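You operate a simulated robot arm through the tools that you are given. There is no shell and no other tool. Be economical: measure what you need, move in short steps, check, and stop when the job is done.

Carry out the task below with a simulated two-armed robot. There is one attempt and no reset: what you move stays moved.

JOB
On the hobby table top, fold the red scarf in half.

The check looks at the end state, three seconds after you hand in, the way a careful person would. Anything else that was tipped, shoved, dropped, spilled or broken makes it a failure. Flat cloth is picked up by pressing the open fingertips on it (5 to 10 N) and closing them slowly along it; thin cloth reads only 2 to 8 mm in the jaws.

ROBOT AND FRAMES
Two 7-joint arms with two-finger parallel grippers on one trunk, on a base that drives. Base frame: it is fixed to the floor where the robot stands at the start and does not move with it; the origin is under the middle of the robot, x ahead of it, y to its left, z up. Units: m, degrees, N and s.
The left shoulder is at the start at [0.07, 0.163, 1.045], the right one opposite. Places, roughly: hobby table top [0.7, -0.2, 0.7]. Payload 3.43 kg a hand.
The TCP of each hand is the grasp point between the finger pads, 0.034 m short of the fingertips. In the tool frame z runs along the fingers and y along their closing line. Largest opening 0.128 m; finger width 0.024, thickness 0.012; the body of the gripper, 0.048 by 0.13 m, starts 0.096 m behind the TCP.
Orientation is that of the tool frame in the base frame, as a unit quaternion [x, y, z, w]. With the fingers straight down and closing along the base's y, the tool's x points along the base's -x, its y along +y and its z along -z.

CONTROLS
- The arms move only by the tool play_rows. It takes "left_targets", "right_targets" or both (then of equal length, played together; a hand with none holds still); each is a list of rows, each a list of 7 numbers: the shift along the tool's x, y, z in units of 25 mm (1.0 is 25 mm), then the turn, a rotation vector about the tool's x, y, z in units of 4 degrees (1.0 is 4 degrees), then the closure, from 0 (fully open) to 1 (shut). In form: [[x, y, z, rx, ry, rz, fingers], ...]. A call has 1 to 20 rows; each row shifts and turns the commanded pose from where the row before left it, along the tool's axes as they then stand. A call with a number of a shift or a turn outside -1 to 1 is refused whole. Each row takes 0.2 s and may step no farther than 0.05 m and 8.6 degrees from the row before; otherwise, or with a gripper value out of range, the whole call is refused. A pose out of reach is approached as far as the arm can. The call stops where the force on the tool passes 40 N (or 10 N more than at its start, if that is more) or the arm is blocked; 0.2 s more then pass. The fingers move at their own pace (about 0.153 m/s each) and stop on an object; they squeeze with about 24 N. The grip force told is the motor's: it shows also when the fingers shut on nothing. Time passes only in rows, and 0.2 s behind the last, so rows that do not move let the fingers close. It gives the time, the measured TCP pose, the force on the tool (base axes), the opening and the grip force at its end, in the units of the frame above (readings bear some noise).
- Cameras (640 x 400 px; columns grow to the right, rows downward): "scene" is now at [0.1357, -0.005, 1.2636]; the picture's right is [-0.06, -1.00, 0.00], its down [-0.65, 0.04, -0.76] and it looks along [0.76, -0.04, -0.65] (base axes); focal length 248 px, centre (320, 200). "left" rides on the left gripper at [-0.036, 0, -0.098] in its tool frame; the picture's right is [0.00, -1.00, 0.00], its down [0.97, 0.00, -0.24] and it looks along [0.24, 0.00, 0.97] (tool axes); focal length 218 px, centre (320, 200). "right" rides on the right gripper at [-0.036, 0, -0.098] in its tool frame; the picture's right is [0.00, -1.00, 0.00], its down [0.97, 0.00, -0.24] and it looks along [0.24, 0.00, 0.97] (tool axes); focal length 218 px, centre (320, 200). There is no depth. A picture from a camera that has moved, and an enlarged one, comes with that camera's place and axes in the base frame and with its lens.
- camera(camera): a new picture of that camera. The clock stands still meanwhile.
- slide_trunk(by): slides the trunk up (or, below 0, down) by that many m; the arms and the scene camera ride with it, the base frame stays. It gives what a move gives, with no picture.
- base_move(legs): drives the robot by 1 to 6 legs, each [ahead, left, turn to the left] in m, m and degrees, along the robot's own axes; the way and the turn of a leg run together, so that a leg with both is an arc; at most 1.5 m and 180 degrees a leg. The arms and the cameras ride along, it lands a little off, and it stops where it bumps. It gives what a move gives.
- turn_head(pan, tilt): turns the head with the scene camera to pan (to the left, within 86 degrees either way) and tilt (down, from -29 to 69), counted from straight ahead of the robot. It gives what a move gives.
- inspect(camera, box): a new picture of the part [left, top, right, bottom] of that camera's present view, enlarged. The clock stands still meanwhile.
- job_done(): hands the job in; it is judged then, once.

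Work in short steps. Places have to be worked out from the pictures, the camera data and where the tool is seen: move nearer, look again, correct. Check each grasp and each placing, and mend what went wrong. You have 120 turns and 108 pictures in all, those below and enlarged ones among them. Open the grippers and draw the arms clear of the work before you hand the job in, unless the task says otherwise; then end with one line.

The tools are called after ">>>" by a JSON object that holds its "api" and its "payload". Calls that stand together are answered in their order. play_rows: Moves the arms, as the interface text tells. Its arguments: {"type":"object","properties":{"left_targets":{"type":"array"},"right_targets":{"type":"array"}},"required":[]} The other tools are called the same way: slide_trunk (by) slides the trunk up or down; base_move (legs) drives the base; turn_head (pan, tilt) turns the head that bears the scene camera; camera (camera) takes a picture; inspect (camera, box) takes an enlarged picture of a part of a camera's view; job_done () hands the job in.

At the start:

```text
t: 0.0
left_position: [0.6352, 0.3412, 0.9825]
left_tcp_rot: [0.0, 1.0, 0.001, 0.001]
left_contact_force: [0.3, -0.3, -0.4]
left_width: 0.1281
left_gripper_force: 0.0
right_position: [0.6482, -0.2412, 0.9743]
right_tcp_rot: [0.0, 1.0, 0.0, 0.0]
right_contact_force: [0.4, -0.2, 0.5]
right_width: 0.1281
right_gripper_force: 0.2
trunk travel left (down, up): [-0.525, 0.415]
robot x, y, heading: [-0.0006, -0.001, -0.2]
head pan, tilt: [-3.3, 40.8]
```

scene: 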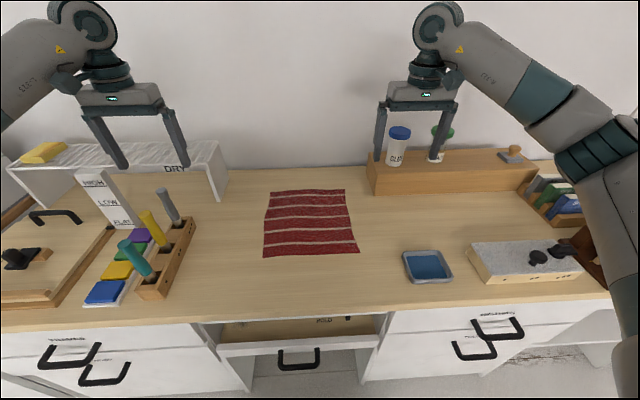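
right: 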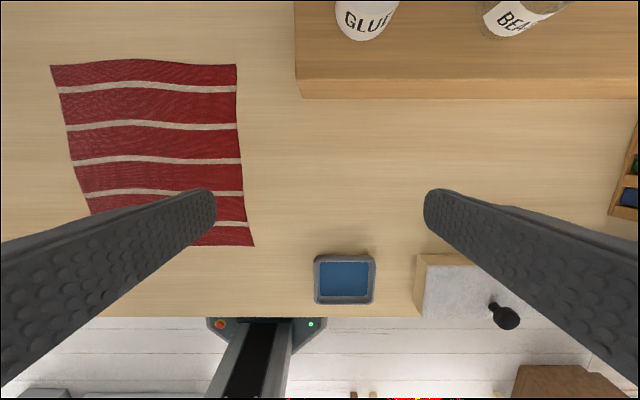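
left: 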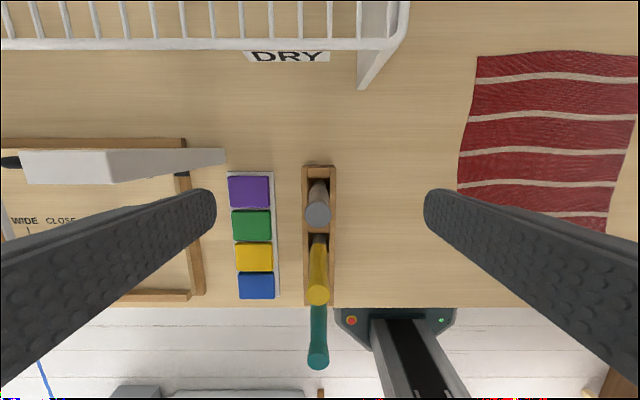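

The scene and wrist views agree if the table is at z≈0.745, which puts the scarf at about x 0.527–0.79, y −0.13–0.12. I will fold the near edge onto the far edge with both hands, starting by turning both grippers so that they close along x.

>>> {"api": "play_rows", "payload": {"left_targets": [[0, 0, 0, 0, 0, 1, 0.3], [0, 0, 0, 0, 0, 1, 0.3], [0, 0, 0, 0, 0, 1, 0.3], [0, 0, 0, 0, 0, 1, 0.3], [0, 0, 0, 0, 0, 1, 0.3], [0, 0, 0, 0, 0, 1, 0.3], [0, 0, 0, 0, 0, 1, 0.3], [0, 0, 0, 0, 0, 1, 0.3], [0, 0, 0, 0, 0, 1, 0.3], [0, 0, 0, 0, 0, 1, 0.3], [0, 0, 0, 0, 0, 1, 0.3], [0, 0, 0, 0, 0, 1, 0.3], [0, 0, 0, 0, 0, 1, 0.3], [0, 0, 0, 0, 0, 1, 0.3], [0, 0, 0, 0, 0, 1, 0.3], [0, 0, 0, 0, 0, 1, 0.3], [0, 0, 0, 0, 0, 1, 0.3], [0, 0, 0, 0, 0, 1, 0.3], [0, 0, 0, 0, 0, 1, 0.3], [0, 0, 0, 0, 0, 1, 0.3]], "right_targets": [[0, 0, 0, 0, 0, -1, 0.3], [0, 0, 0, 0, 0, -1, 0.3], [0, 0, 0, 0, 0, -1, 0.3], [0, 0, 0, 0, 0, -1, 0.3], [0, 0, 0, 0, 0, -1, 0.3], [0, 0, 0, 0, 0, -1, 0.3], [0, 0, 0, 0, 0, -1, 0.3], [0, 0, 0, 0, 0, -1, 0.3], [0, 0, 0, 0, 0, -1, 0.3], [0, 0, 0, 0, 0, -1, 0.3], [0, 0, 0, 0, 0, -1, 0.3], [0, 0, 0, 0, 0, -1, 0.3], [0, 0, 0, 0, 0, -1, 0.3], [0, 0, 0, 0, 0, -1, 0.3], [0, 0, 0, 0, 0, -1, 0.3], [0, 0, 0, 0, 0, -1, 0.3], [0, 0, 0, 0, 0, -1, 0.3], [0, 0, 0, 0, 0, -1, 0.3], [0, 0, 0, 0, 0, -1, 0.3], [0, 0, 0, 0, 0, -1, 0.3]]}}

```text
t: 4.2
left_position: [0.4618, 0.1931, 0.9711]
left_tcp_rot: [0.642, 0.767, 0.001, 0.001]
left_contact_force: [-0.3, -0.4, 0.1]
left_width: 0.0897
left_gripper_force: 0.1
left hand out of reach, approached as far as the arm can: row 10, 11, 12, 13, 14, 15, 16, 17, 18, 19, 20
right_position: [0.4923, -0.1468, 0.9677]
right_tcp_rot: [-0.642, 0.767, 0.0, 0.0]
right_contact_force: [0.5, 0.1, -0.4]
right_width: 0.0899
right_gripper_force: 0.2
right hand out of reach, approached as far as the arm can: row 12, 13, 14, 15, 16, 17, 18, 19, 20
trunk travel left (down, up): [-0.525, 0.415]
robot x, y, heading: [0.002, -0.0013, 0.0]
head pan, tilt: [-3.3, 40.8]
```

That turn direction pulls the hands in towards the robot, so it limits reach. I turn back and try the other direction.

>>> {"api": "play_rows", "payload": {"left_targets": [[0, 0, 0, 0, 0, -1, 0.3], [0, 0, 0, 0, 0, -1, 0.3], [0, 0, 0, 0, 0, -1, 0.3], [0, 0, 0, 0, 0, -1, 0.3], [0, 0, 0, 0, 0, -1, 0.3], [0, 0, 0, 0, 0, -1, 0.3], [0, 0, 0, 0, 0, -1, 0.3], [0, 0, 0, 0, 0, -1, 0.3], [0, 0, 0, 0, 0, -1, 0.3], [0, 0, 0, 0, 0, -1, 0.3], [0, 0, 0, 0, 0, -1, 0.3], [0, 0, 0, 0, 0, -1, 0.3], [0, 0, 0, 0, 0, -1, 0.3], [0, 0, 0, 0, 0, -1, 0.3], [0, 0, 0, 0, 0, -1, 0.3], [0, 0, 0, 0, 0, -1, 0.3], [0, 0, 0, 0, 0, -1, 0.3], [0, 0, 0, 0, 0, -1, 0.3], [0, 0, 0, 0, 0, -1, 0.3], [0, 0, 0, 0, 0, -1, 0.3]], "right_targets": [[0, 0, 0, 0, 0, 1, 0.3], [0, 0, 0, 0, 0, 1, 0.3], [0, 0, 0, 0, 0, 1, 0.3], [0, 0, 0, 0, 0, 1, 0.3], [0, 0, 0, 0, 0, 1, 0.3], [0, 0, 0, 0, 0, 1, 0.3], [0, 0, 0, 0, 0, 1, 0.3], [0, 0, 0, 0, 0, 1, 0.3], [0, 0, 0, 0, 0, 1, 0.3], [0, 0, 0, 0, 0, 1, 0.3], [0, 0, 0, 0, 0, 1, 0.3], [0, 0, 0, 0, 0, 1, 0.3], [0, 0, 0, 0, 0, 1, 0.3], [0, 0, 0, 0, 0, 1, 0.3], [0, 0, 0, 0, 0, 1, 0.3], [0, 0, 0, 0, 0, 1, 0.3], [0, 0, 0, 0, 0, 1, 0.3], [0, 0, 0, 0, 0, 1, 0.3], [0, 0, 0, 0, 0, 1, 0.3], [0, 0, 0, 0, 0, 1, 0.3]]}}

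>>> {"api": "play_rows", "payload": {"left_targets": [[0, 0, 0, 0, 0, -1, 0.3], [0, 0, 0, 0, 0, -1, 0.3], [0, 0, 0, 0, 0, -1, 0.3], [0, 0, 0, 0, 0, -1, 0.3], [0, 0, 0, 0, 0, -1, 0.3], [0, 0, 0, 0, 0, -1, 0.3], [0, 0, 0, 0, 0, -1, 0.3], [0, 0, 0, 0, 0, -1, 0.3], [0, 0, 0, 0, 0, -1, 0.3], [0, 0, 0, 0, 0, -1, 0.3], [0, 0, 0, 0, 0, -1, 0.3], [0, 0, 0, 0, 0, -1, 0.3], [0, 0, 0, 0, 0, -1, 0.3], [0, 0, 0, 0, 0, -1, 0.3], [0, 0, 0, 0, 0, -1, 0.3], [0, 0, 0, 0, 0, -1, 0.3], [0, 0, 0, 0, 0, -1, 0.3], [0, 0, 0, 0, 0, -1, 0.3], [0, 0, 0, 0, 0, -1, 0.3], [0, 0, 0, 0, 0, -1, 0.3]], "right_targets": [[0, 0, 0, 0, 0, 1, 0.3], [0, 0, 0, 0, 0, 1, 0.3], [0, 0, 0, 0, 0, 1, 0.3], [0, 0, 0, 0, 0, 1, 0.3], [0, 0, 0, 0, 0, 1, 0.3], [0, 0, 0, 0, 0, 1, 0.3], [0, 0, 0, 0, 0, 1, 0.3], [0, 0, 0, 0, 0, 1, 0.3], [0, 0, 0, 0, 0, 1, 0.3], [0, 0, 0, 0, 0, 1, 0.3], [0, 0, 0, 0, 0, 1, 0.3], [0, 0, 0, 0, 0, 1, 0.3], [0, 0, 0, 0, 0, 1, 0.3], [0, 0, 0, 0, 0, 1, 0.3], [0, 0, 0, 0, 0, 1, 0.3], [0, 0, 0, 0, 0, 1, 0.3], [0, 0, 0, 0, 0, 1, 0.3], [0, 0, 0, 0, 0, 1, 0.3], [0, 0, 0, 0, 0, 1, 0.3], [0, 0, 0, 0, 0, 1, 0.3]]}}

```text
t: 8.4
left_position: [0.4622, 0.1929, 0.9706]
left_tcp_rot: [-0.001, 1.0, 0.0, 0.0]
left_contact_force: [0.3, 0.0, 0.2]
left_width: 0.0896
left_gripper_force: 0.1
right_position: [0.4923, -0.1461, 0.9666]
right_tcp_rot: [0.001, 1.0, -0.001, 0.0]
right_contact_force: [-1.0, -0.5, -0.5]
right_width: 0.0898
right_gripper_force: 0.1
trunk travel left (down, up): [-0.525, 0.415]
robot x, y, heading: [0.0001, 0.0034, 0.2]
head pan, tilt: [-3.3, 40.8]
```

```text
t: 12.6
left_position: [0.4629, 0.1938, 0.9713]
left_tcp_rot: [-0.643, 0.766, -0.001, 0.001]
left_contact_force: [-0.2, -0.6, -0.8]
left_width: 0.0896
left_gripper_force: 0.1
right_position: [0.4937, -0.1484, 0.9682]
right_tcp_rot: [0.644, 0.765, 0.0, 0.001]
right_contact_force: [0.9, 1.0, 0.3]
right_width: 0.0898
right_gripper_force: 0.0
trunk travel left (down, up): [-0.525, 0.415]
robot x, y, heading: [-0.0026, -0.0005, 0.2]
head pan, tilt: [-3.3, 40.8]
```

Both turned without drifting. I finish the 90° and then test forward reach to x≈0.80 at this safe height.

>>> {"api": "play_rows", "payload": {"left_targets": [[0, 0, 0, 0, 0, -1, 0.3], [0, 0, 0, 0, 0, -1, 0.3], [0, 0, 0, 0, 0, -0.5, 0.3], [1, -1, 0, 0, 0, 0, 0.3], [1, -1, 0, 0, 0, 0, 0.3], [1, -1, 0, 0, 0, 0, 0.3], [0, -1, 0, 0, 0, 0, 0.3], [0, -1, 0, 0, 0, 0, 0.3], [0, -1, 0, 0, 0, 0, 0.3], [0, -1, 0, 0, 0, 0, 0.3], [0, -1, 0, 0, 0, 0, 0.3], [0, -1, 0, 0, 0, 0, 0.3], [0, -1, 0, 0, 0, 0, 0.3], [0, -1, 0, 0, 0, 0, 0.3], [0, -1, 0, 0, 0, 0, 0.3], [0, -1, 0, 0, 0, 0, 0.3]], "right_targets": [[0, 0, 0, 0, 0, 1, 0.3], [0, 0, 0, 0, 0, 1, 0.3], [0, 0, 0, 0, 0, 0.5, 0.3], [1, 1, 0, 0, 0, 0, 0.3], [0.3, 1, 0, 0, 0, 0, 0.3], [0, 1, 0, 0, 0, 0, 0.3], [0, 1, 0, 0, 0, 0, 0.3], [0, 1, 0, 0, 0, 0, 0.3], [0, 1, 0, 0, 0, 0, 0.3], [0, 1, 0, 0, 0, 0, 0.3], [0, 1, 0, 0, 0, 0, 0.3], [0, 1, 0, 0, 0, 0, 0.3], [0, 1, 0, 0, 0, 0, 0.3], [0, 1, 0, 0, 0, 0, 0.3], [0, 1, 0, 0, 0, 0, 0.3], [0, 0, 0, 0, 0, 0, 0.3]]}}

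>>> {"api": "camera", "payload": {"camera": "scene"}}

>>> {"api": "camera", "payload": {"camera": "right"}}

>>> {"api": "camera", "payload": {"camera": "left"}}

```text
t: 16.0
left_position: [0.7881, 0.1151, 0.9717]
left_tcp_rot: [-0.706, 0.708, 0.0, 0.001]
left_contact_force: [0.6, -0.1, 0.3]
left_width: 0.0897
left_gripper_force: 0.1
right_position: [0.7938, -0.1149, 0.9668]
right_tcp_rot: [0.707, 0.707, 0.0, -0.001]
right_contact_force: [0.8, -0.9, -0.2]
right_width: 0.0894
right_gripper_force: 0.1
trunk travel left (down, up): [-0.525, 0.415]
robot x, y, heading: [-0.0011, 0.001, 0.1]
head pan, tilt: [-3.3, 40.8]
```

```text
104 pictures are left
camera scene: at [0.1359, -0.0071, 1.2635], right [-0.06, -1.0, 0.0], down [-0.65, 0.04, -0.76], along [0.76, -0.04, -0.65], focal length 248 px, centre (320, 200)
```

scene: 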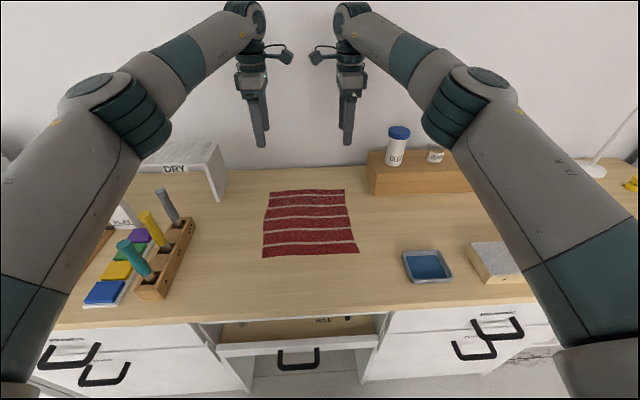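

```text
103 pictures are left
camera right: at [0.7946, -0.1524, 1.0641], right [-1.0, 0.0, 0.0], down [0.0, 0.97, 0.24], along [0.0, 0.24, -0.97], focal length 218 px, centre (320, 200)
```

right: 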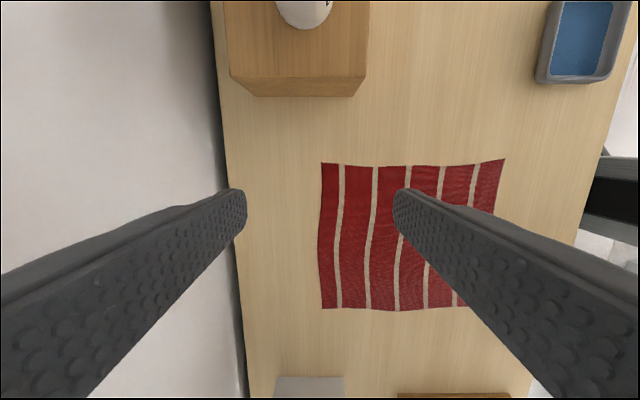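

```text
102 pictures are left
camera left: at [0.7873, 0.1509, 1.0693], right [1.0, 0.0, 0.0], down [0.0, -0.97, 0.24], along [0.0, -0.24, -0.97], focal length 218 px, centre (320, 200)
```

left: 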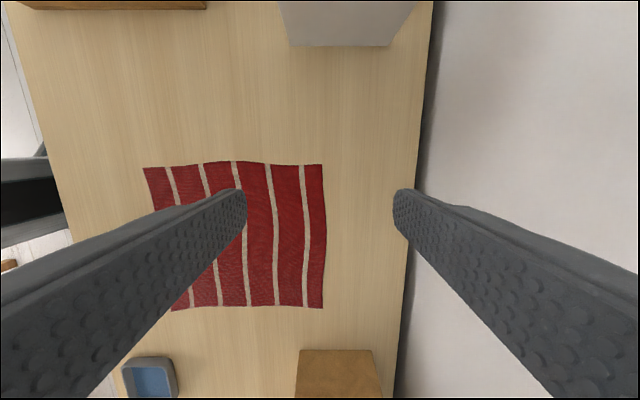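

Reach is fine. From these views the near corners are at about left (0.526, 0.121) and right (0.529, −0.136). I move above them with the fingers narrowed to about 35 mm and part-way down, then look.

>>> {"api": "play_rows", "payload": {"left_targets": [[0.4, 1, 0, 0, 0, 0, 0.727], [0, 1, 0, 0, 0, 0, 0.727], [0, 1, 0, 0, 0, 0, 0.727], [0, 1, 0, 0, 0, 0, 0.727], [0, 1, 0, 0, 0, 0, 0.727], [0, 1, 0, 0, 0, 0, 0.727], [0, 1, 0, 0, 0, 0, 0.727], [0, 1, 0, 0, 0, 0, 0.727], [0, 1, 0, 0, 0, 0, 0.727], [0, 0.48, 0, 0, 0, 0, 0.727], [0, 0, 1, 0, 0, 0, 0.727], [0, 0, 1, 0, 0, 0, 0.727], [0, 0, 1, 0, 0, 0, 0.727], [0, 0, 1, 0, 0, 0, 0.727], [0, 0, 1, 0, 0, 0, 0.727], [0, 0, 0, 0, 0, 0, 0.727]], "right_targets": [[-0.12, -1, 0, 0, 0, 0, 0.727], [0, -1, 0, 0, 0, 0, 0.727], [0, -1, 0, 0, 0, 0, 0.727], [0, -1, 0, 0, 0, 0, 0.727], [0, -1, 0, 0, 0, 0, 0.727], [0, -1, 0, 0, 0, 0, 0.727], [0, -1, 0, 0, 0, 0, 0.727], [0, -1, 0, 0, 0, 0, 0.727], [0, -1, 0, 0, 0, 0, 0.727], [0, -0.64, 0, 0, 0, 0, 0.727], [0, 0, 1, 0, 0, 0, 0.727], [0, 0, 1, 0, 0, 0, 0.727], [0, 0, 1, 0, 0, 0, 0.727], [0, 0, 1, 0, 0, 0, 0.727], [0, 0, 0.8, 0, 0, 0, 0.727], [0, 0, 0, 0, 0, 0, 0.727]]}}

>>> {"api": "camera", "payload": {"camera": "right"}}

>>> {"api": "camera", "payload": {"camera": "left"}}

>>> {"api": "inspect", "payload": {"camera": "scene", "box": [220, 150, 420, 275]}}

```text
t: 19.4
left_position: [0.5508, 0.1066, 0.8454]
left_tcp_rot: [-0.707, 0.708, 0.0, 0.0]
left_contact_force: [0.2, -0.9, 0.9]
left_width: 0.0349
left_gripper_force: 0.0
right_position: [0.5511, -0.1159, 0.8469]
right_tcp_rot: [0.707, 0.707, 0.0, 0.0]
right_contact_force: [0.3, -0.8, 0.5]
right_width: 0.0352
right_gripper_force: 0.0
trunk travel left (down, up): [-0.525, 0.415]
robot x, y, heading: [0.0009, 0.0017, 0.1]
head pan, tilt: [-3.3, 40.8]
```

```text
101 pictures are left
camera right: at [0.5511, -0.1525, 0.9445], right [-1.0, 0.0, 0.0], down [0.0, 0.97, 0.24], along [0.0, 0.24, -0.97], focal length 218 px, centre (320, 200)
```

right: 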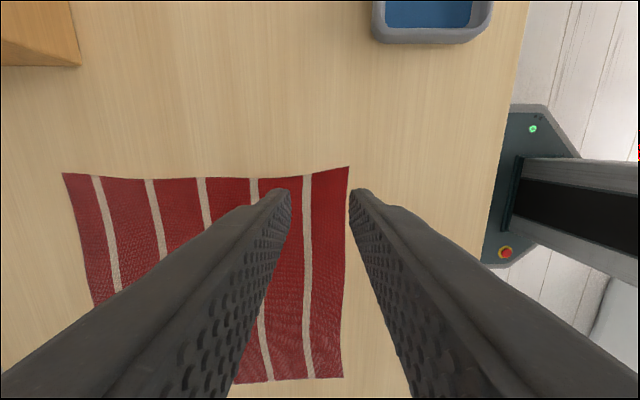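

```text
100 pictures are left
camera left: at [0.5502, 0.1448, 0.9429], right [1.0, 0.0, 0.0], down [0.0, -0.97, 0.24], along [0.0, -0.24, -0.97], focal length 218 px, centre (320, 200)
```

left: 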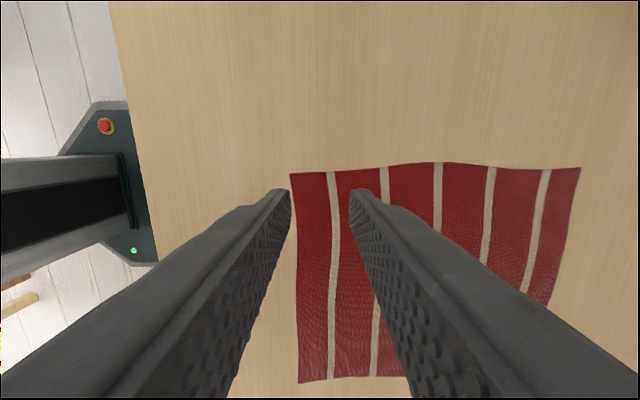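

```text
3.20 times, centred on (320, 212) of scene
camera zoom: at [0.1353, -0.0051, 1.2636], right [-0.06, -1.0, 0.0], down [-0.65, 0.04, -0.76], along [0.76, -0.04, -0.65], focal length 794 px, centre (320, 160)
```

zoom: 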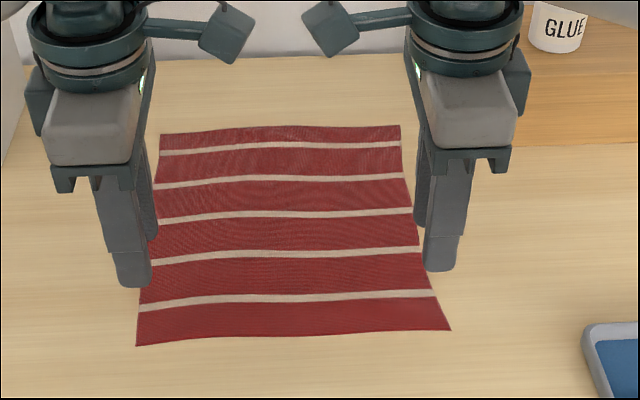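

The near edge is at x≈0.524 under both hands and the table at z≈0.74. I shift 4–5 mm outward so the outer fingers straddle the edge, and go down to just above the cloth.

>>> {"api": "play_rows", "payload": {"left_targets": [[0, 0.18, 0.6, 0, 0, 0, 0.727], [0, 0, 0.6, 0, 0, 0, 0.727], [0, 0, 0.6, 0, 0, 0, 0.727], [0, 0, 0.4, 0, 0, 0, 0.727], [0, 0, 0, 0, 0, 0, 0.727]], "right_targets": [[0, -0.2, 0.6, 0, 0, 0, 0.727], [0, 0, 0.6, 0, 0, 0, 0.727], [0, 0, 0.6, 0, 0, 0, 0.727], [0, 0, 0.46, 0, 0, 0, 0.727], [0, 0, 0, 0, 0, 0, 0.727]]}}

>>> {"api": "inspect", "payload": {"camera": "right", "box": [240, 130, 400, 230]}}

>>> {"api": "inspect", "payload": {"camera": "left", "box": [240, 130, 400, 230]}}

```text
t: 20.6
left_position: [0.5467, 0.1069, 0.7881]
left_tcp_rot: [-0.707, 0.707, 0.0, 0.001]
left_contact_force: [-0.6, 0.3, 0.0]
left_width: 0.0348
left_gripper_force: 0.0
right_position: [0.5456, -0.1166, 0.7913]
right_tcp_rot: [0.707, 0.707, 0.0, 0.0]
right_contact_force: [-0.6, 0.3, -1.1]
right_width: 0.0348
right_gripper_force: 0.0
trunk travel left (down, up): [-0.525, 0.415]
robot x, y, heading: [-0.0038, -0.0013, 0.4]
head pan, tilt: [-3.3, 40.8]
```

```text
4.00 times, centred on (320, 180) of right
camera zoom: at [0.5458, -0.1541, 0.8883], right [-1.0, 0.0, 0.0], down [0.0, 0.97, 0.24], along [0.0, 0.24, -0.97], focal length 873 px, centre (320, 280)
```

zoom: 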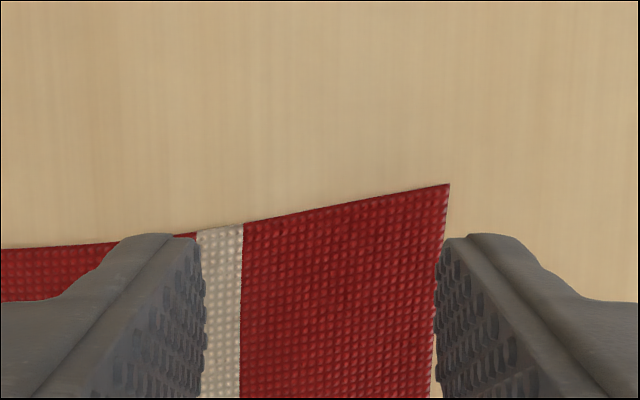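

```text
4.00 times, centred on (320, 180) of left
camera zoom: at [0.5458, 0.1443, 0.8868], right [1.0, 0.0, 0.0], down [0.0, -0.97, 0.24], along [0.0, -0.24, -0.97], focal length 873 px, centre (320, 280)
```

zoom: 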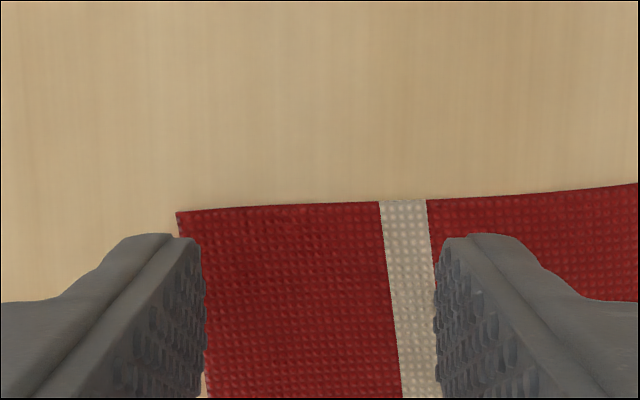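

Right finger overlaps the edge by only about 2 mm, left about 4 mm. I shift the right one 2.5 mm inward and lower both gently.

>>> {"api": "play_rows", "payload": {"left_targets": [[0, 0, 0.08, 0, 0, 0, 0.727], [0, 0, 0.08, 0, 0, 0, 0.727], [0, 0, 0.08, 0, 0, 0, 0.727], [0, 0, 0.08, 0, 0, 0, 0.727], [0, 0, 0, 0, 0, 0, 0.727]], "right_targets": [[0, 0.1, 0.12, 0, 0, 0, 0.727], [0, 0, 0.12, 0, 0, 0, 0.727], [0, 0, 0.12, 0, 0, 0, 0.727], [0, 0, 0.08, 0, 0, 0, 0.727], [0, 0, 0, 0, 0, 0, 0.727]]}}

```text
t: 21.8
left_position: [0.5463, 0.1094, 0.7828]
left_tcp_rot: [0.707, -0.707, 0.001, 0.0]
left_contact_force: [0.5, 0.4, -0.4]
left_width: 0.0351
left_gripper_force: 0.0
right_position: [0.5485, -0.1176, 0.7796]
right_tcp_rot: [0.707, 0.707, 0.001, 0.001]
right_contact_force: [-1.0, 0.2, -0.1]
right_width: 0.0348
right_gripper_force: 0.1
trunk travel left (down, up): [-0.525, 0.415]
robot x, y, heading: [0.0017, 0.0, -0.0]
head pan, tilt: [-3.3, 40.8]
```

No contact yet; I continue in small steps.

>>> {"api": "play_rows", "payload": {"left_targets": [[0, 0, 0.08, 0, 0, 0, 0.727], [0, 0, 0.08, 0, 0, 0, 0.727], [0, 0, 0, 0, 0, 0, 0.727]], "right_targets": [[0, 0, 0.06, 0, 0, 0, 0.727], [0, 0, 0.06, 0, 0, 0, 0.727], [0, 0, 0, 0, 0, 0, 0.727]]}}

>>> {"api": "play_rows", "payload": {"left_targets": [[0, 0, 0.06, 0, 0, 0, 0.727], [0, 0, 0, 0, 0, 0, 0.727]], "right_targets": [[0, 0, 0.06, 0, 0, 0, 0.727], [0, 0, 0, 0, 0, 0, 0.727]]}}

```text
t: 22.6
left_position: [0.5461, 0.1098, 0.7795]
left_tcp_rot: [0.707, -0.707, 0.0, 0.0]
left_contact_force: [0.0, -0.2, 0.3]
left_width: 0.0346
left_gripper_force: 0.1
right_position: [0.5473, -0.1178, 0.7774]
right_tcp_rot: [0.707, 0.707, -0.001, 0.001]
right_contact_force: [-0.4, -0.2, -0.7]
right_width: 0.0348
right_gripper_force: 0.1
trunk travel left (down, up): [-0.525, 0.415]
robot x, y, heading: [0.0007, -0.0017, -0.0]
head pan, tilt: [-3.3, 40.8]
```

```text
t: 23.2
left_position: [0.5463, 0.1081, 0.7769]
left_tcp_rot: [0.707, -0.707, -0.001, 0.0]
left_contact_force: [0.2, -0.9, -0.7]
left_width: 0.035
left_gripper_force: 0.0
right_position: [0.5486, -0.1177, 0.7759]
right_tcp_rot: [0.707, 0.707, 0.001, 0.0]
right_contact_force: [-0.3, 0.0, -0.4]
right_width: 0.0351
right_gripper_force: 0.1
trunk travel left (down, up): [-0.525, 0.415]
robot x, y, heading: [-0.0019, -0.0025, 0.3]
head pan, tilt: [-3.3, 40.8]
```

Still no contact; I go on down in 1.5–2 mm steps and look at the finger shadows.

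>>> {"api": "play_rows", "payload": {"left_targets": [[0, 0, 0.08, 0, 0, 0, 0.727], [0, 0, 0, 0, 0, 0, 0.727]], "right_targets": [[0, 0, 0.06, 0, 0, 0, 0.727], [0, 0, 0, 0, 0, 0, 0.727]]}}

>>> {"api": "play_rows", "payload": {"left_targets": [[0, 0, 0.08, 0, 0, 0, 0.727], [0, 0, 0, 0, 0, 0, 0.727]], "right_targets": [[0, 0, 0.08, 0, 0, 0, 0.727], [0, 0, 0, 0, 0, 0, 0.727]]}}

>>> {"api": "inspect", "payload": {"camera": "left", "box": [240, 130, 400, 230]}}

```text
t: 23.8
left_position: [0.5466, 0.1076, 0.7764]
left_tcp_rot: [0.708, -0.707, 0.0, 0.0]
left_contact_force: [-0.3, 0.1, 0.0]
left_width: 0.0348
left_gripper_force: 0.0
right_position: [0.548, -0.1176, 0.7756]
right_tcp_rot: [0.707, 0.707, 0.001, 0.001]
right_contact_force: [0.5, -1.0, 8.7]
right_width: 0.0348
right_gripper_force: 0.0
trunk travel left (down, up): [-0.525, 0.415]
robot x, y, heading: [-0.0014, 0.0029, -0.0]
head pan, tilt: [-3.3, 40.8]
```

```text
t: 24.4
left_position: [0.544, 0.1068, 0.7763]
left_tcp_rot: [0.708, -0.707, 0.0, 0.001]
left_contact_force: [-0.6, -0.4, -0.5]
left_width: 0.0347
left_gripper_force: 0.0
right_position: [0.5493, -0.1178, 0.7757]
right_tcp_rot: [0.707, 0.707, 0.002, 0.002]
right_contact_force: [3.5, -4.7, 31.1]
right_width: 0.0343
right_gripper_force: 0.1
trunk travel left (down, up): [-0.525, 0.415]
robot x, y, heading: [-0.0018, -0.0033, -0.1]
head pan, tilt: [-3.3, 40.8]
```

```text
4.00 times, centred on (320, 180) of left
camera zoom: at [0.5433, 0.1442, 0.8739], right [1.0, 0.0, 0.0], down [0.0, -0.97, 0.24], along [0.0, -0.24, -0.97], focal length 873 px, centre (320, 280)
```

zoom: 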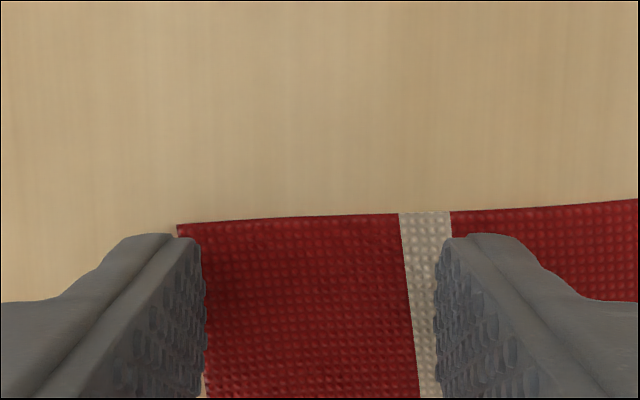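

The right hand is in contact at z=0.7755 but at 31 N, so I back off 2 mm; the left is nearly at the cloth, so 1 mm further.

>>> {"api": "play_rows", "payload": {"left_targets": [[0, 0, 0.04, 0, 0, 0, 0.727], [0, 0, 0, 0, 0, 0, 0.727]], "right_targets": [[0, 0, -0.08, 0, 0, 0, 0.727], [0, 0, 0, 0, 0, 0, 0.727]]}}

```text
t: 25.0
left_position: [0.5446, 0.1074, 0.7754]
left_tcp_rot: [0.708, -0.707, 0.002, -0.002]
left_contact_force: [-2.1, 0.5, 8.4]
left_width: 0.0348
left_gripper_force: 0.2
right_position: [0.5474, -0.1161, 0.7751]
right_tcp_rot: [0.707, 0.707, 0.001, 0.001]
right_contact_force: [5.7, -1.7, 24.9]
right_width: 0.0336
right_gripper_force: 0.0
trunk travel left (down, up): [-0.525, 0.415]
robot x, y, heading: [-0.0019, 0.0005, -0.0]
head pan, tilt: [-3.3, 40.8]
```

Left is at 8 N, which is good. Right still reads 25 N, so I ease it another 1 mm.

>>> {"api": "play_rows", "payload": {"right_targets": [[0, 0, -0.04, 0, 0, 0, 0.727], [0, 0, 0, 0, 0, 0, 0.727]]}}

```text
t: 25.6
left_position: [0.5443, 0.1065, 0.7752]
left_tcp_rot: [0.708, -0.707, 0.002, 0.0]
left_contact_force: [-2.4, 0.0, 17.5]
left_width: 0.035
left_gripper_force: 0.1
right_position: [0.5469, -0.1167, 0.7758]
right_tcp_rot: [0.706, 0.708, 0.0, 0.0]
right_contact_force: [2.9, 1.2, 13.7]
right_width: 0.0348
right_gripper_force: 0.0
trunk travel left (down, up): [-0.525, 0.415]
robot x, y, heading: [0.0004, -0.002, -0.1]
head pan, tilt: [-3.3, 40.8]
```

Readings keep settling, so I ease both slightly and close slowly over 14 rows.

>>> {"api": "play_rows", "payload": {"left_targets": [[0, 0, -0.03, 0, 0, 0, 0.727], [0, 0, 0, 0, 0, 0, 0.75], [0, 0, 0, 0, 0, 0, 0.77], [0, 0, 0, 0, 0, 0, 0.79], [0, 0, 0, 0, 0, 0, 0.81], [0, 0, 0, 0, 0, 0, 0.83], [0, 0, 0, 0, 0, 0, 0.85], [0, 0, 0, 0, 0, 0, 0.87], [0, 0, 0, 0, 0, 0, 0.89], [0, 0, 0, 0, 0, 0, 0.91], [0, 0, 0, 0, 0, 0, 0.93], [0, 0, 0, 0, 0, 0, 0.95], [0, 0, 0, 0, 0, 0, 0.98], [0, 0, 0, 0, 0, 0, 1], [0, 0, 0, 0, 0, 0, 1]], "right_targets": [[0, 0, -0.02, 0, 0, 0, 0.727], [0, 0, 0, 0, 0, 0, 0.75], [0, 0, 0, 0, 0, 0, 0.77], [0, 0, 0, 0, 0, 0, 0.79], [0, 0, 0, 0, 0, 0, 0.81], [0, 0, 0, 0, 0, 0, 0.83], [0, 0, 0, 0, 0, 0, 0.85], [0, 0, 0, 0, 0, 0, 0.87], [0, 0, 0, 0, 0, 0, 0.89], [0, 0, 0, 0, 0, 0, 0.91], [0, 0, 0, 0, 0, 0, 0.93], [0, 0, 0, 0, 0, 0, 0.95], [0, 0, 0, 0, 0, 0, 0.98], [0, 0, 0, 0, 0, 0, 1], [0, 0, 0, 0, 0, 0, 1]]}}

>>> {"api": "inspect", "payload": {"camera": "left", "box": [200, 130, 440, 280]}}

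>>> {"api": "inspect", "payload": {"camera": "right", "box": [200, 130, 440, 280]}}

```text
t: 28.8
left_position: [0.5444, 0.1074, 0.7757]
left_tcp_rot: [-0.707, 0.707, -0.001, 0.001]
left_contact_force: [0.3, -1.2, 18.5]
left_width: 0.007
left_gripper_force: 23.9
right_position: [0.5483, -0.1176, 0.7754]
right_tcp_rot: [0.707, 0.707, 0.0, 0.001]
right_contact_force: [-0.1, 0.4, 2.4]
right_width: 0.0061
right_gripper_force: 24.3
trunk travel left (down, up): [-0.525, 0.415]
robot x, y, heading: [-0.0038, -0.0022, 0.1]
head pan, tilt: [-3.3, 40.8]
```

```text
2.67 times, centred on (320, 205) of left
camera zoom: at [0.5443, 0.1437, 0.8732], right [1.0, 0.0, 0.0], down [0.0, -0.97, 0.24], along [0.0, -0.24, -0.97], focal length 582 px, centre (320, 187)
```

zoom: 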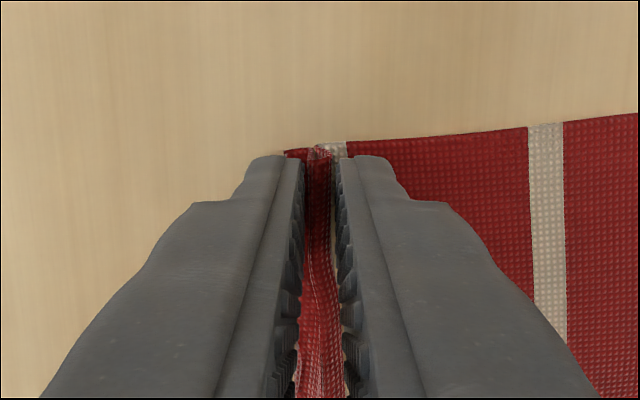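

```text
2.67 times, centred on (320, 205) of right
camera zoom: at [0.5475, -0.1544, 0.8728], right [-1.0, 0.0, 0.0], down [0.0, 0.97, 0.24], along [0.0, 0.24, -0.97], focal length 582 px, centre (320, 187)
```

zoom: 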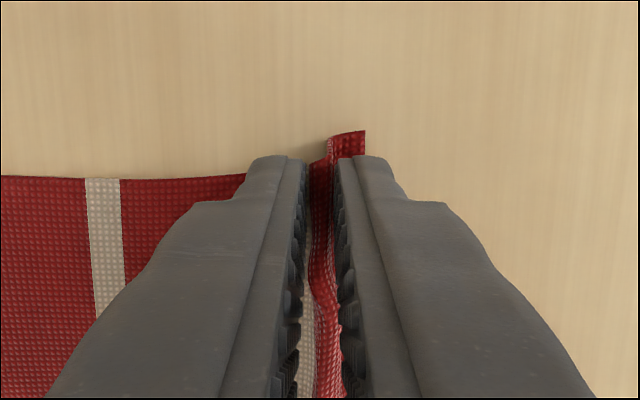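

Both corners are gripped (7 and 6 mm). I check the whole cloth in the scene before folding.

>>> {"api": "inspect", "payload": {"camera": "scene", "box": [220, 150, 420, 275]}}

```text
3.20 times, centred on (320, 212) of scene
camera zoom: at [0.1339, -0.0054, 1.2638], right [-0.06, -1.0, 0.0], down [-0.65, 0.04, -0.76], along [0.76, -0.04, -0.65], focal length 794 px, centre (320, 160)
```

zoom: 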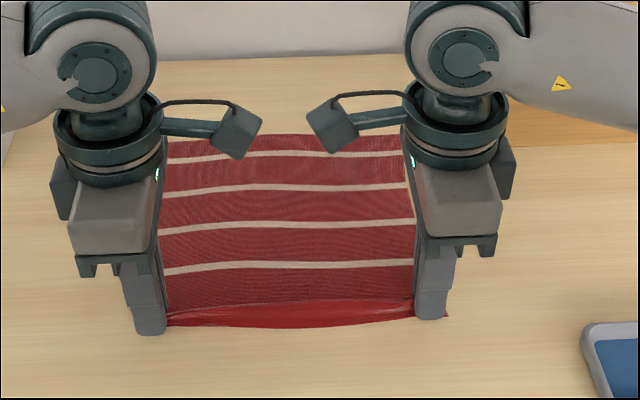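

The cloth slid about 14 mm towards me in the pinch: far edge ≈0.776, so the fold line is at x≈0.645. I play the first half of the fold arc and check.

>>> {"api": "play_rows", "payload": {"left_targets": [[0, -0.05, -0.56, 0, 0, 0, 1], [0, -0.15, -0.55, 0, 0, 0, 1], [0, -0.24, -0.52, 0, 0, 0, 1], [0, -0.33, -0.48, 0, 0, 0, 1], [0, -0.41, -0.43, 0, 0, 0, 1], [0, -0.48, -0.37, 0, 0, 0, 1], [0, -0.54, -0.29, 0, 0, 0, 1], [0, -0.58, -0.22, 0, 0, 0, 1], [0, -0.61, -0.13, 0, 0, 0, 1], [0, -0.62, -0.04, 0, 0, 0, 1], [0, 0, 0, 0, 0, 0, 1]], "right_targets": [[0, 0.05, -0.56, 0, 0, 0, 1], [0, 0.15, -0.55, 0, 0, 0, 1], [0, 0.24, -0.52, 0, 0, 0, 1], [0, 0.33, -0.48, 0, 0, 0, 1], [0, 0.41, -0.43, 0, 0, 0, 1], [0, 0.48, -0.37, 0, 0, 0, 1], [0, 0.54, -0.29, 0, 0, 0, 1], [0, 0.58, -0.22, 0, 0, 0, 1], [0, 0.61, -0.13, 0, 0, 0, 1], [0, 0.62, -0.04, 0, 0, 0, 1], [0, 0, 0, 0, 0, 0, 1]]}}

>>> {"api": "inspect", "payload": {"camera": "scene", "box": [200, 110, 440, 260]}}

>>> {"api": "camera", "payload": {"camera": "left"}}

>>> {"api": "camera", "payload": {"camera": "right"}}

```text
t: 31.2
left_position: [0.6462, 0.1092, 0.8624]
left_tcp_rot: [-0.707, 0.707, 0.0, 0.0]
left_contact_force: [0.7, -1.9, 1.2]
left_width: 0.0066
left_gripper_force: 23.5
right_position: [0.6489, -0.1176, 0.8661]
right_tcp_rot: [0.707, 0.707, 0.0, 0.001]
right_contact_force: [-0.6, 1.3, 0.1]
right_width: 0.002
right_gripper_force: 24.3
trunk travel left (down, up): [-0.525, 0.415]
robot x, y, heading: [-0.0012, -0.0022, 0.1]
head pan, tilt: [-3.3, 40.8]
```

```text
2.67 times, centred on (320, 185) of scene
camera zoom: at [0.1354, -0.005, 1.2636], right [-0.06, -1.0, 0.0], down [-0.65, 0.04, -0.76], along [0.76, -0.04, -0.65], focal length 661 px, centre (320, 240)
```

zoom: 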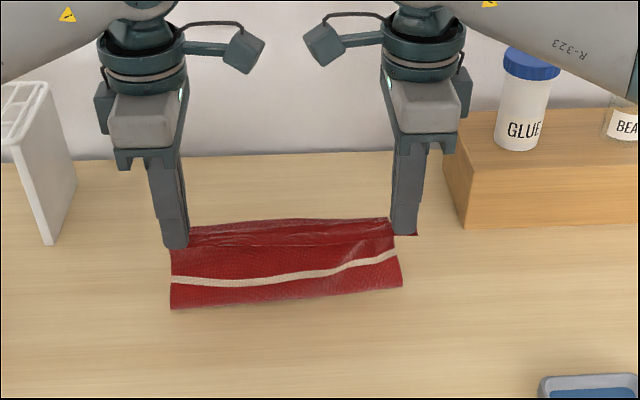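

```text
91 pictures are left
camera left: at [0.6446, 0.1452, 0.961], right [1.0, 0.0, 0.0], down [0.0, -0.97, 0.24], along [0.0, -0.24, -0.97], focal length 218 px, centre (320, 200)
```

left: 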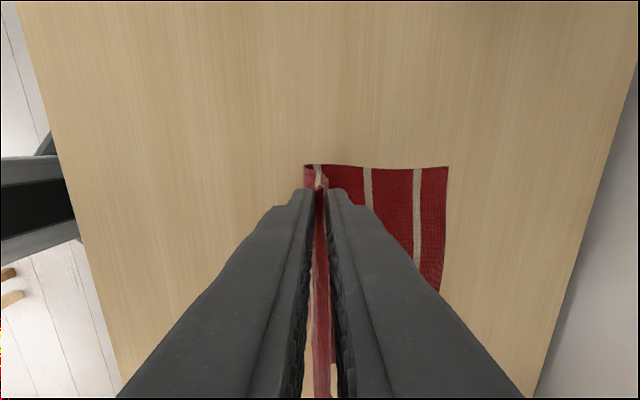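

```text
90 pictures are left
camera right: at [0.6494, -0.1551, 0.9633], right [-1.0, 0.0, 0.0], down [0.0, 0.97, 0.24], along [0.0, 0.24, -0.97], focal length 218 px, centre (320, 200)
```

right: 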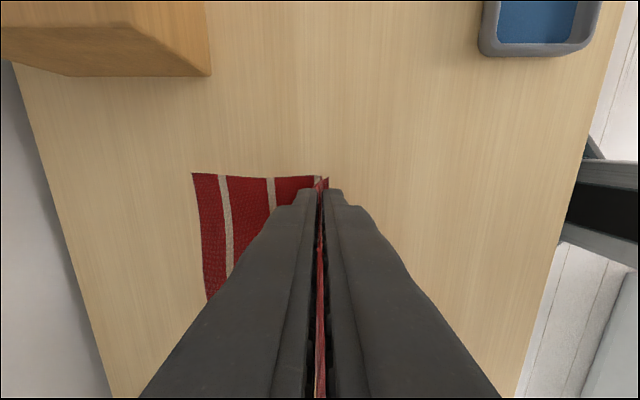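

Folding is going well; the right jaw now reads 2 mm, perhaps a single layer. I look closely at both grips before continuing.

>>> {"api": "inspect", "payload": {"camera": "right", "box": [260, 150, 380, 225]}}

>>> {"api": "inspect", "payload": {"camera": "left", "box": [260, 150, 380, 225]}}

>>> {"api": "inspect", "payload": {"camera": "scene", "box": [320, 170, 384, 210]}}

```text
5.33 times, centred on (320, 188) of right
camera zoom: at [0.6494, -0.1551, 0.9633], right [-1.0, 0.0, 0.0], down [0.0, 0.97, 0.24], along [0.0, 0.24, -0.97], focal length 1164 px, centre (320, 267)
```

zoom: 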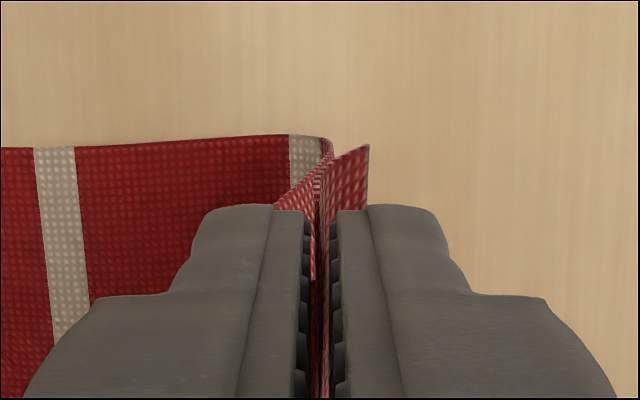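

```text
5.33 times, centred on (320, 188) of left
camera zoom: at [0.6446, 0.1452, 0.961], right [1.0, 0.0, 0.0], down [0.0, -0.97, 0.24], along [0.0, -0.24, -0.97], focal length 1164 px, centre (320, 267)
```

zoom: 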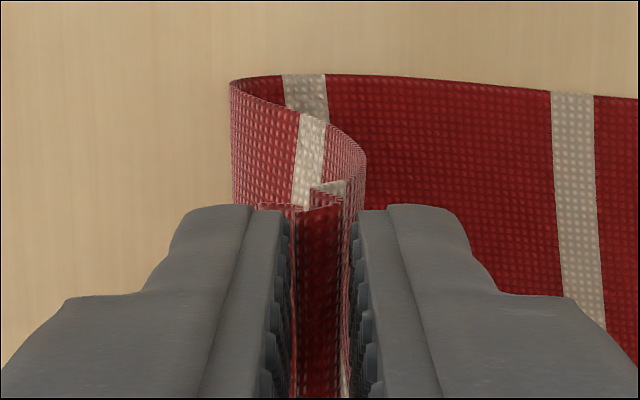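

```text
10.00 times, centred on (352, 190) of scene
camera zoom: at [0.1354, -0.005, 1.2636], right [-0.06, -1.0, 0.0], down [-0.65, 0.04, -0.76], along [0.76, -0.04, -0.65], focal length 2480 px, centre (0, 300)
```

zoom: 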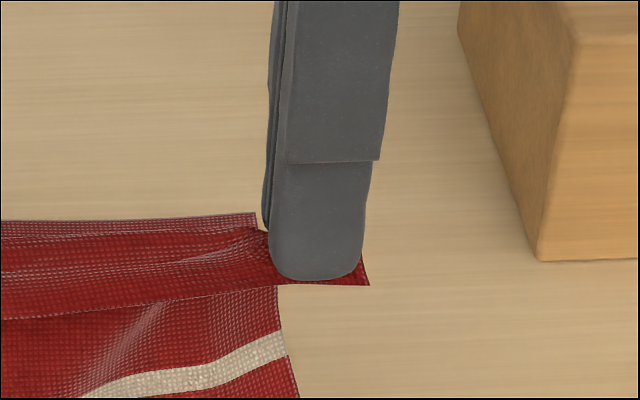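

The grip holds on both sides with a small flap. I play the second half of the arc, ending with the tips about 8 mm above the table at x≈0.743.

>>> {"api": "play_rows", "payload": {"left_targets": [[0, -0.6, 0.03, 0, 0, 0, 1], [0, -0.59, 0.11, 0, 0, 0, 1], [0, -0.56, 0.19, 0, 0, 0, 1], [0, -0.52, 0.25, 0, 0, 0, 1], [0, -0.46, 0.32, 0, 0, 0, 1], [0, -0.39, 0.37, 0, 0, 0, 1], [0, -0.32, 0.41, 0, 0, 0, 1], [0, -0.23, 0.44, 0, 0, 0, 1], [0, -0.14, 0.47, 0, 0, 0, 1], [0, -0.05, 0.48, 0, 0, 0, 1], [0, 0, 0, 0, 0, 0, 1]], "right_targets": [[0, 0.6, 0.04, 0, 0, 0, 1], [0, 0.59, 0.12, 0, 0, 0, 1], [0, 0.56, 0.2, 0, 0, 0, 1], [0, 0.52, 0.26, 0, 0, 0, 1], [0, 0.46, 0.33, 0, 0, 0, 1], [0, 0.39, 0.38, 0, 0, 0, 1], [0, 0.32, 0.42, 0, 0, 0, 1], [0, 0.23, 0.45, 0, 0, 0, 1], [0, 0.14, 0.48, 0, 0, 0, 1], [0, 0.05, 0.49, 0, 0, 0, 1], [0, 0, 0, 0, 0, 0, 1]]}}

>>> {"api": "inspect", "payload": {"camera": "scene", "box": [200, 110, 440, 260]}}

>>> {"api": "camera", "payload": {"camera": "left"}}

>>> {"api": "camera", "payload": {"camera": "right"}}

```text
t: 33.6
left_position: [0.7431, 0.1084, 0.7871]
left_tcp_rot: [0.707, -0.707, 0.0, 0.0]
left_contact_force: [0.4, -0.6, 0.5]
left_width: 0.0065
left_gripper_force: 24.3
right_position: [0.7451, -0.1174, 0.7851]
right_tcp_rot: [0.707, 0.707, 0.0, 0.0]
right_contact_force: [0.2, 0.7, 0.6]
right_width: 0.0018
right_gripper_force: 24.1
trunk travel left (down, up): [-0.525, 0.415]
robot x, y, heading: [-0.0004, -0.0013, -0.4]
head pan, tilt: [-3.3, 40.8]
```

```text
2.67 times, centred on (320, 185) of scene
camera zoom: at [0.1356, -0.005, 1.2636], right [-0.06, -1.0, 0.0], down [-0.65, 0.04, -0.76], along [0.76, -0.04, -0.65], focal length 661 px, centre (320, 240)
```

zoom: 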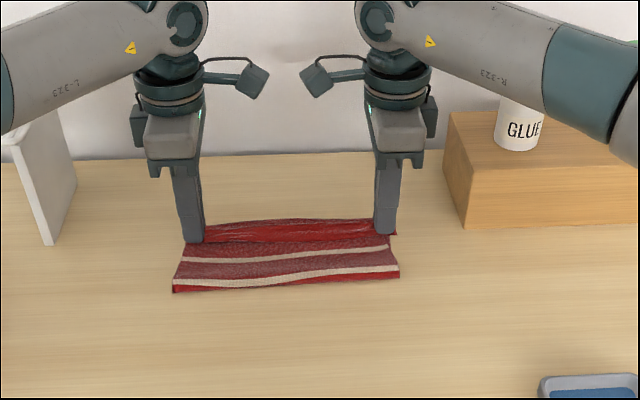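

```text
85 pictures are left
camera left: at [0.7415, 0.1454, 0.8855], right [1.0, 0.0, 0.0], down [0.0, -0.97, 0.24], along [0.0, -0.24, -0.97], focal length 218 px, centre (320, 200)
```

left: 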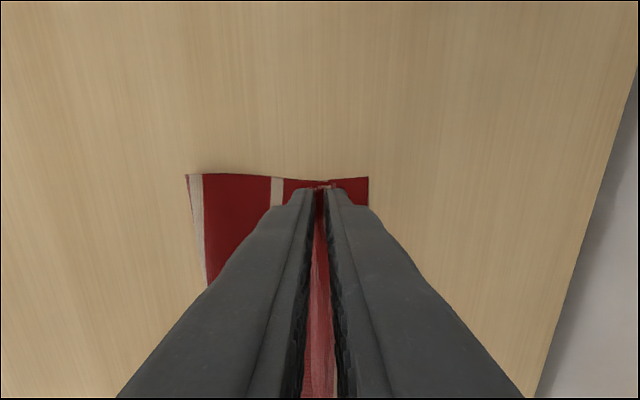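

```text
84 pictures are left
camera right: at [0.7459, -0.1537, 0.8825], right [-1.0, 0.0, 0.0], down [0.0, 0.97, 0.24], along [0.0, 0.24, -0.97], focal length 218 px, centre (320, 200)
```

right: 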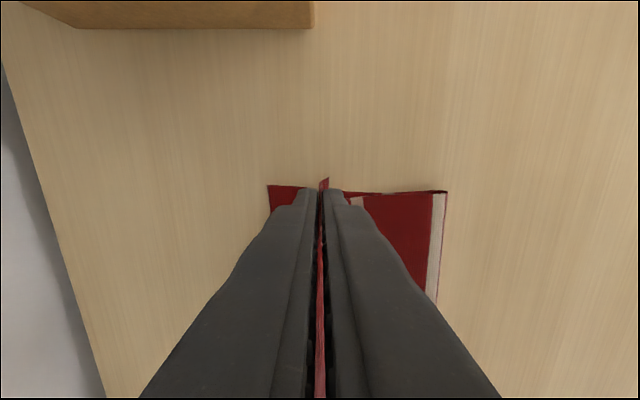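

The edge is now over the far edge; the fold line at x≈0.658 is about 1 cm too far. I move back 8 mm while lowering to the cloth, then check the force before release.

>>> {"api": "play_rows", "payload": {"left_targets": [[0, 0.1, 0.08, 0, 0, 0, 1], [0, 0.1, 0.08, 0, 0, 0, 1], [0, 0.12, 0.08, 0, 0, 0, 1], [0, 0, 0.06, 0, 0, 0, 1], [0, 0, 0, 0, 0, 0, 1]], "right_targets": [[0, -0.1, 0.06, 0, 0, 0, 1], [0, -0.1, 0.06, 0, 0, 0, 1], [0, -0.12, 0.06, 0, 0, 0, 1], [0, 0, 0.06, 0, 0, 0, 1], [0, 0, 0, 0, 0, 0, 1]]}}

>>> {"api": "inspect", "payload": {"camera": "scene", "box": [240, 160, 400, 260]}}

```text
t: 34.8
left_position: [0.7342, 0.1081, 0.7802]
left_tcp_rot: [-0.707, 0.707, 0.0, 0.0]
left_contact_force: [-1.5, 0.6, 1.0]
left_width: 0.0064
left_gripper_force: 24.3
right_position: [0.7388, -0.1163, 0.7806]
right_tcp_rot: [0.707, 0.707, 0.0, 0.0]
right_contact_force: [0.0, 0.6, 0.4]
right_width: 0.002
right_gripper_force: 23.7
trunk travel left (down, up): [-0.525, 0.415]
robot x, y, heading: [-0.0042, 0.0006, 0.2]
head pan, tilt: [-3.3, 40.8]
```

```text
4.00 times, centred on (320, 210) of scene
camera zoom: at [0.1357, -0.005, 1.2636], right [-0.06, -1.0, 0.0], down [-0.65, 0.04, -0.76], along [0.76, -0.04, -0.65], focal length 992 px, centre (320, 160)
```

zoom: 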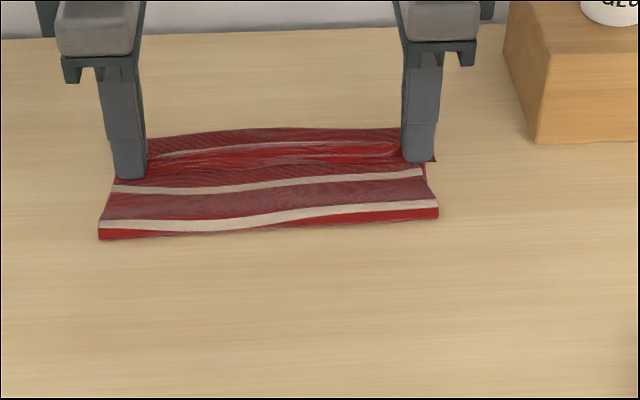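

Tips are just over the lower layer. I release slowly, opening to about 25 mm, then raise the hands and look.

>>> {"api": "play_rows", "payload": {"left_targets": [[0, 0, 0.04, 0, 0, 0, 0.97], [0, 0, 0, 0, 0, 0, 0.93], [0, 0, 0, 0, 0, 0, 0.88], [0, 0, 0, 0, 0, 0, 0.82], [0, 0, 0, 0, 0, 0, 0.8], [0, 0, -0.4, 0, 0, 0, 0.8], [0, 0, -1, 0, 0, 0, 0.8], [0, 0, -1, 0, 0, 0, 0.8], [0, 0, 0, 0, 0, 0, 0.8]], "right_targets": [[0, 0, 0.04, 0, 0, 0, 0.97], [0, 0, 0, 0, 0, 0, 0.93], [0, 0, 0, 0, 0, 0, 0.88], [0, 0, 0, 0, 0, 0, 0.82], [0, 0, 0, 0, 0, 0, 0.8], [0, 0, -0.4, 0, 0, 0, 0.8], [0, 0, -1, 0, 0, 0, 0.8], [0, 0, -1, 0, 0, 0, 0.8], [0, 0, 0, 0, 0, 0, 0.8]]}}

>>> {"api": "inspect", "payload": {"camera": "scene", "box": [240, 160, 400, 260]}}

>>> {"api": "camera", "payload": {"camera": "left"}}

>>> {"api": "camera", "payload": {"camera": "right"}}

```text
t: 36.8
left_position: [0.7346, 0.1095, 0.8376]
left_tcp_rot: [-0.707, 0.707, 0.0, 0.0]
left_contact_force: [-0.2, -0.9, 0.6]
left_width: 0.0256
left_gripper_force: 0.1
right_position: [0.7385, -0.1174, 0.8389]
right_tcp_rot: [0.707, 0.707, -0.001, 0.0]
right_contact_force: [0.5, 0.4, -0.1]
right_width: 0.0257
right_gripper_force: 0.0
trunk travel left (down, up): [-0.525, 0.415]
robot x, y, heading: [-0.0013, -0.0019, -0.3]
head pan, tilt: [-3.3, 40.8]
```

```text
4.00 times, centred on (320, 210) of scene
camera zoom: at [0.1363, -0.0052, 1.2635], right [-0.06, -1.0, 0.0], down [-0.65, 0.04, -0.76], along [0.76, -0.04, -0.65], focal length 992 px, centre (320, 160)
```

zoom: 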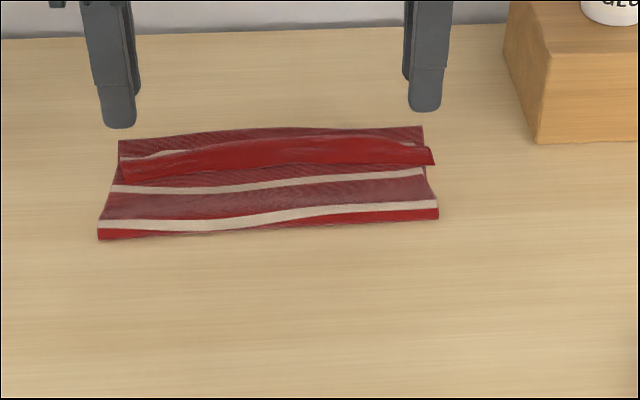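

```text
81 pictures are left
camera left: at [0.7342, 0.1455, 0.9349], right [1.0, 0.0, 0.0], down [0.0, -0.97, 0.24], along [0.0, -0.24, -0.97], focal length 218 px, centre (320, 200)
```

left: 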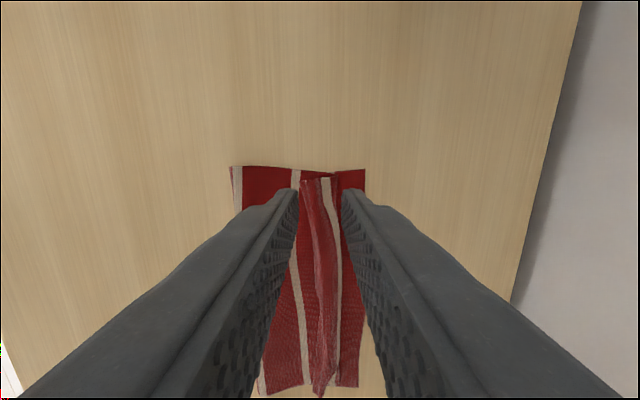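

```text
80 pictures are left
camera right: at [0.7388, -0.1533, 0.9364], right [-1.0, 0.0, 0.0], down [0.0, 0.97, 0.24], along [0.0, 0.24, -0.97], focal length 218 px, centre (320, 200)
```

right: 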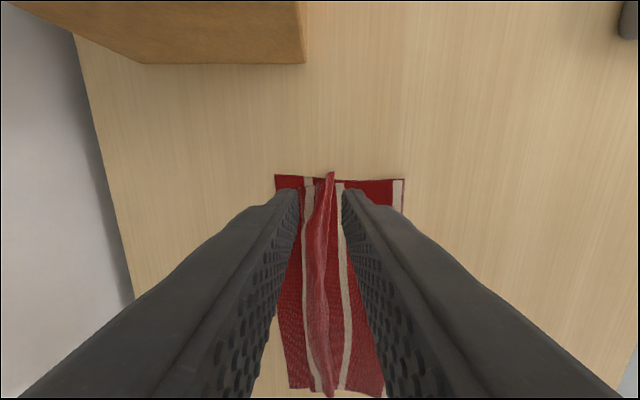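

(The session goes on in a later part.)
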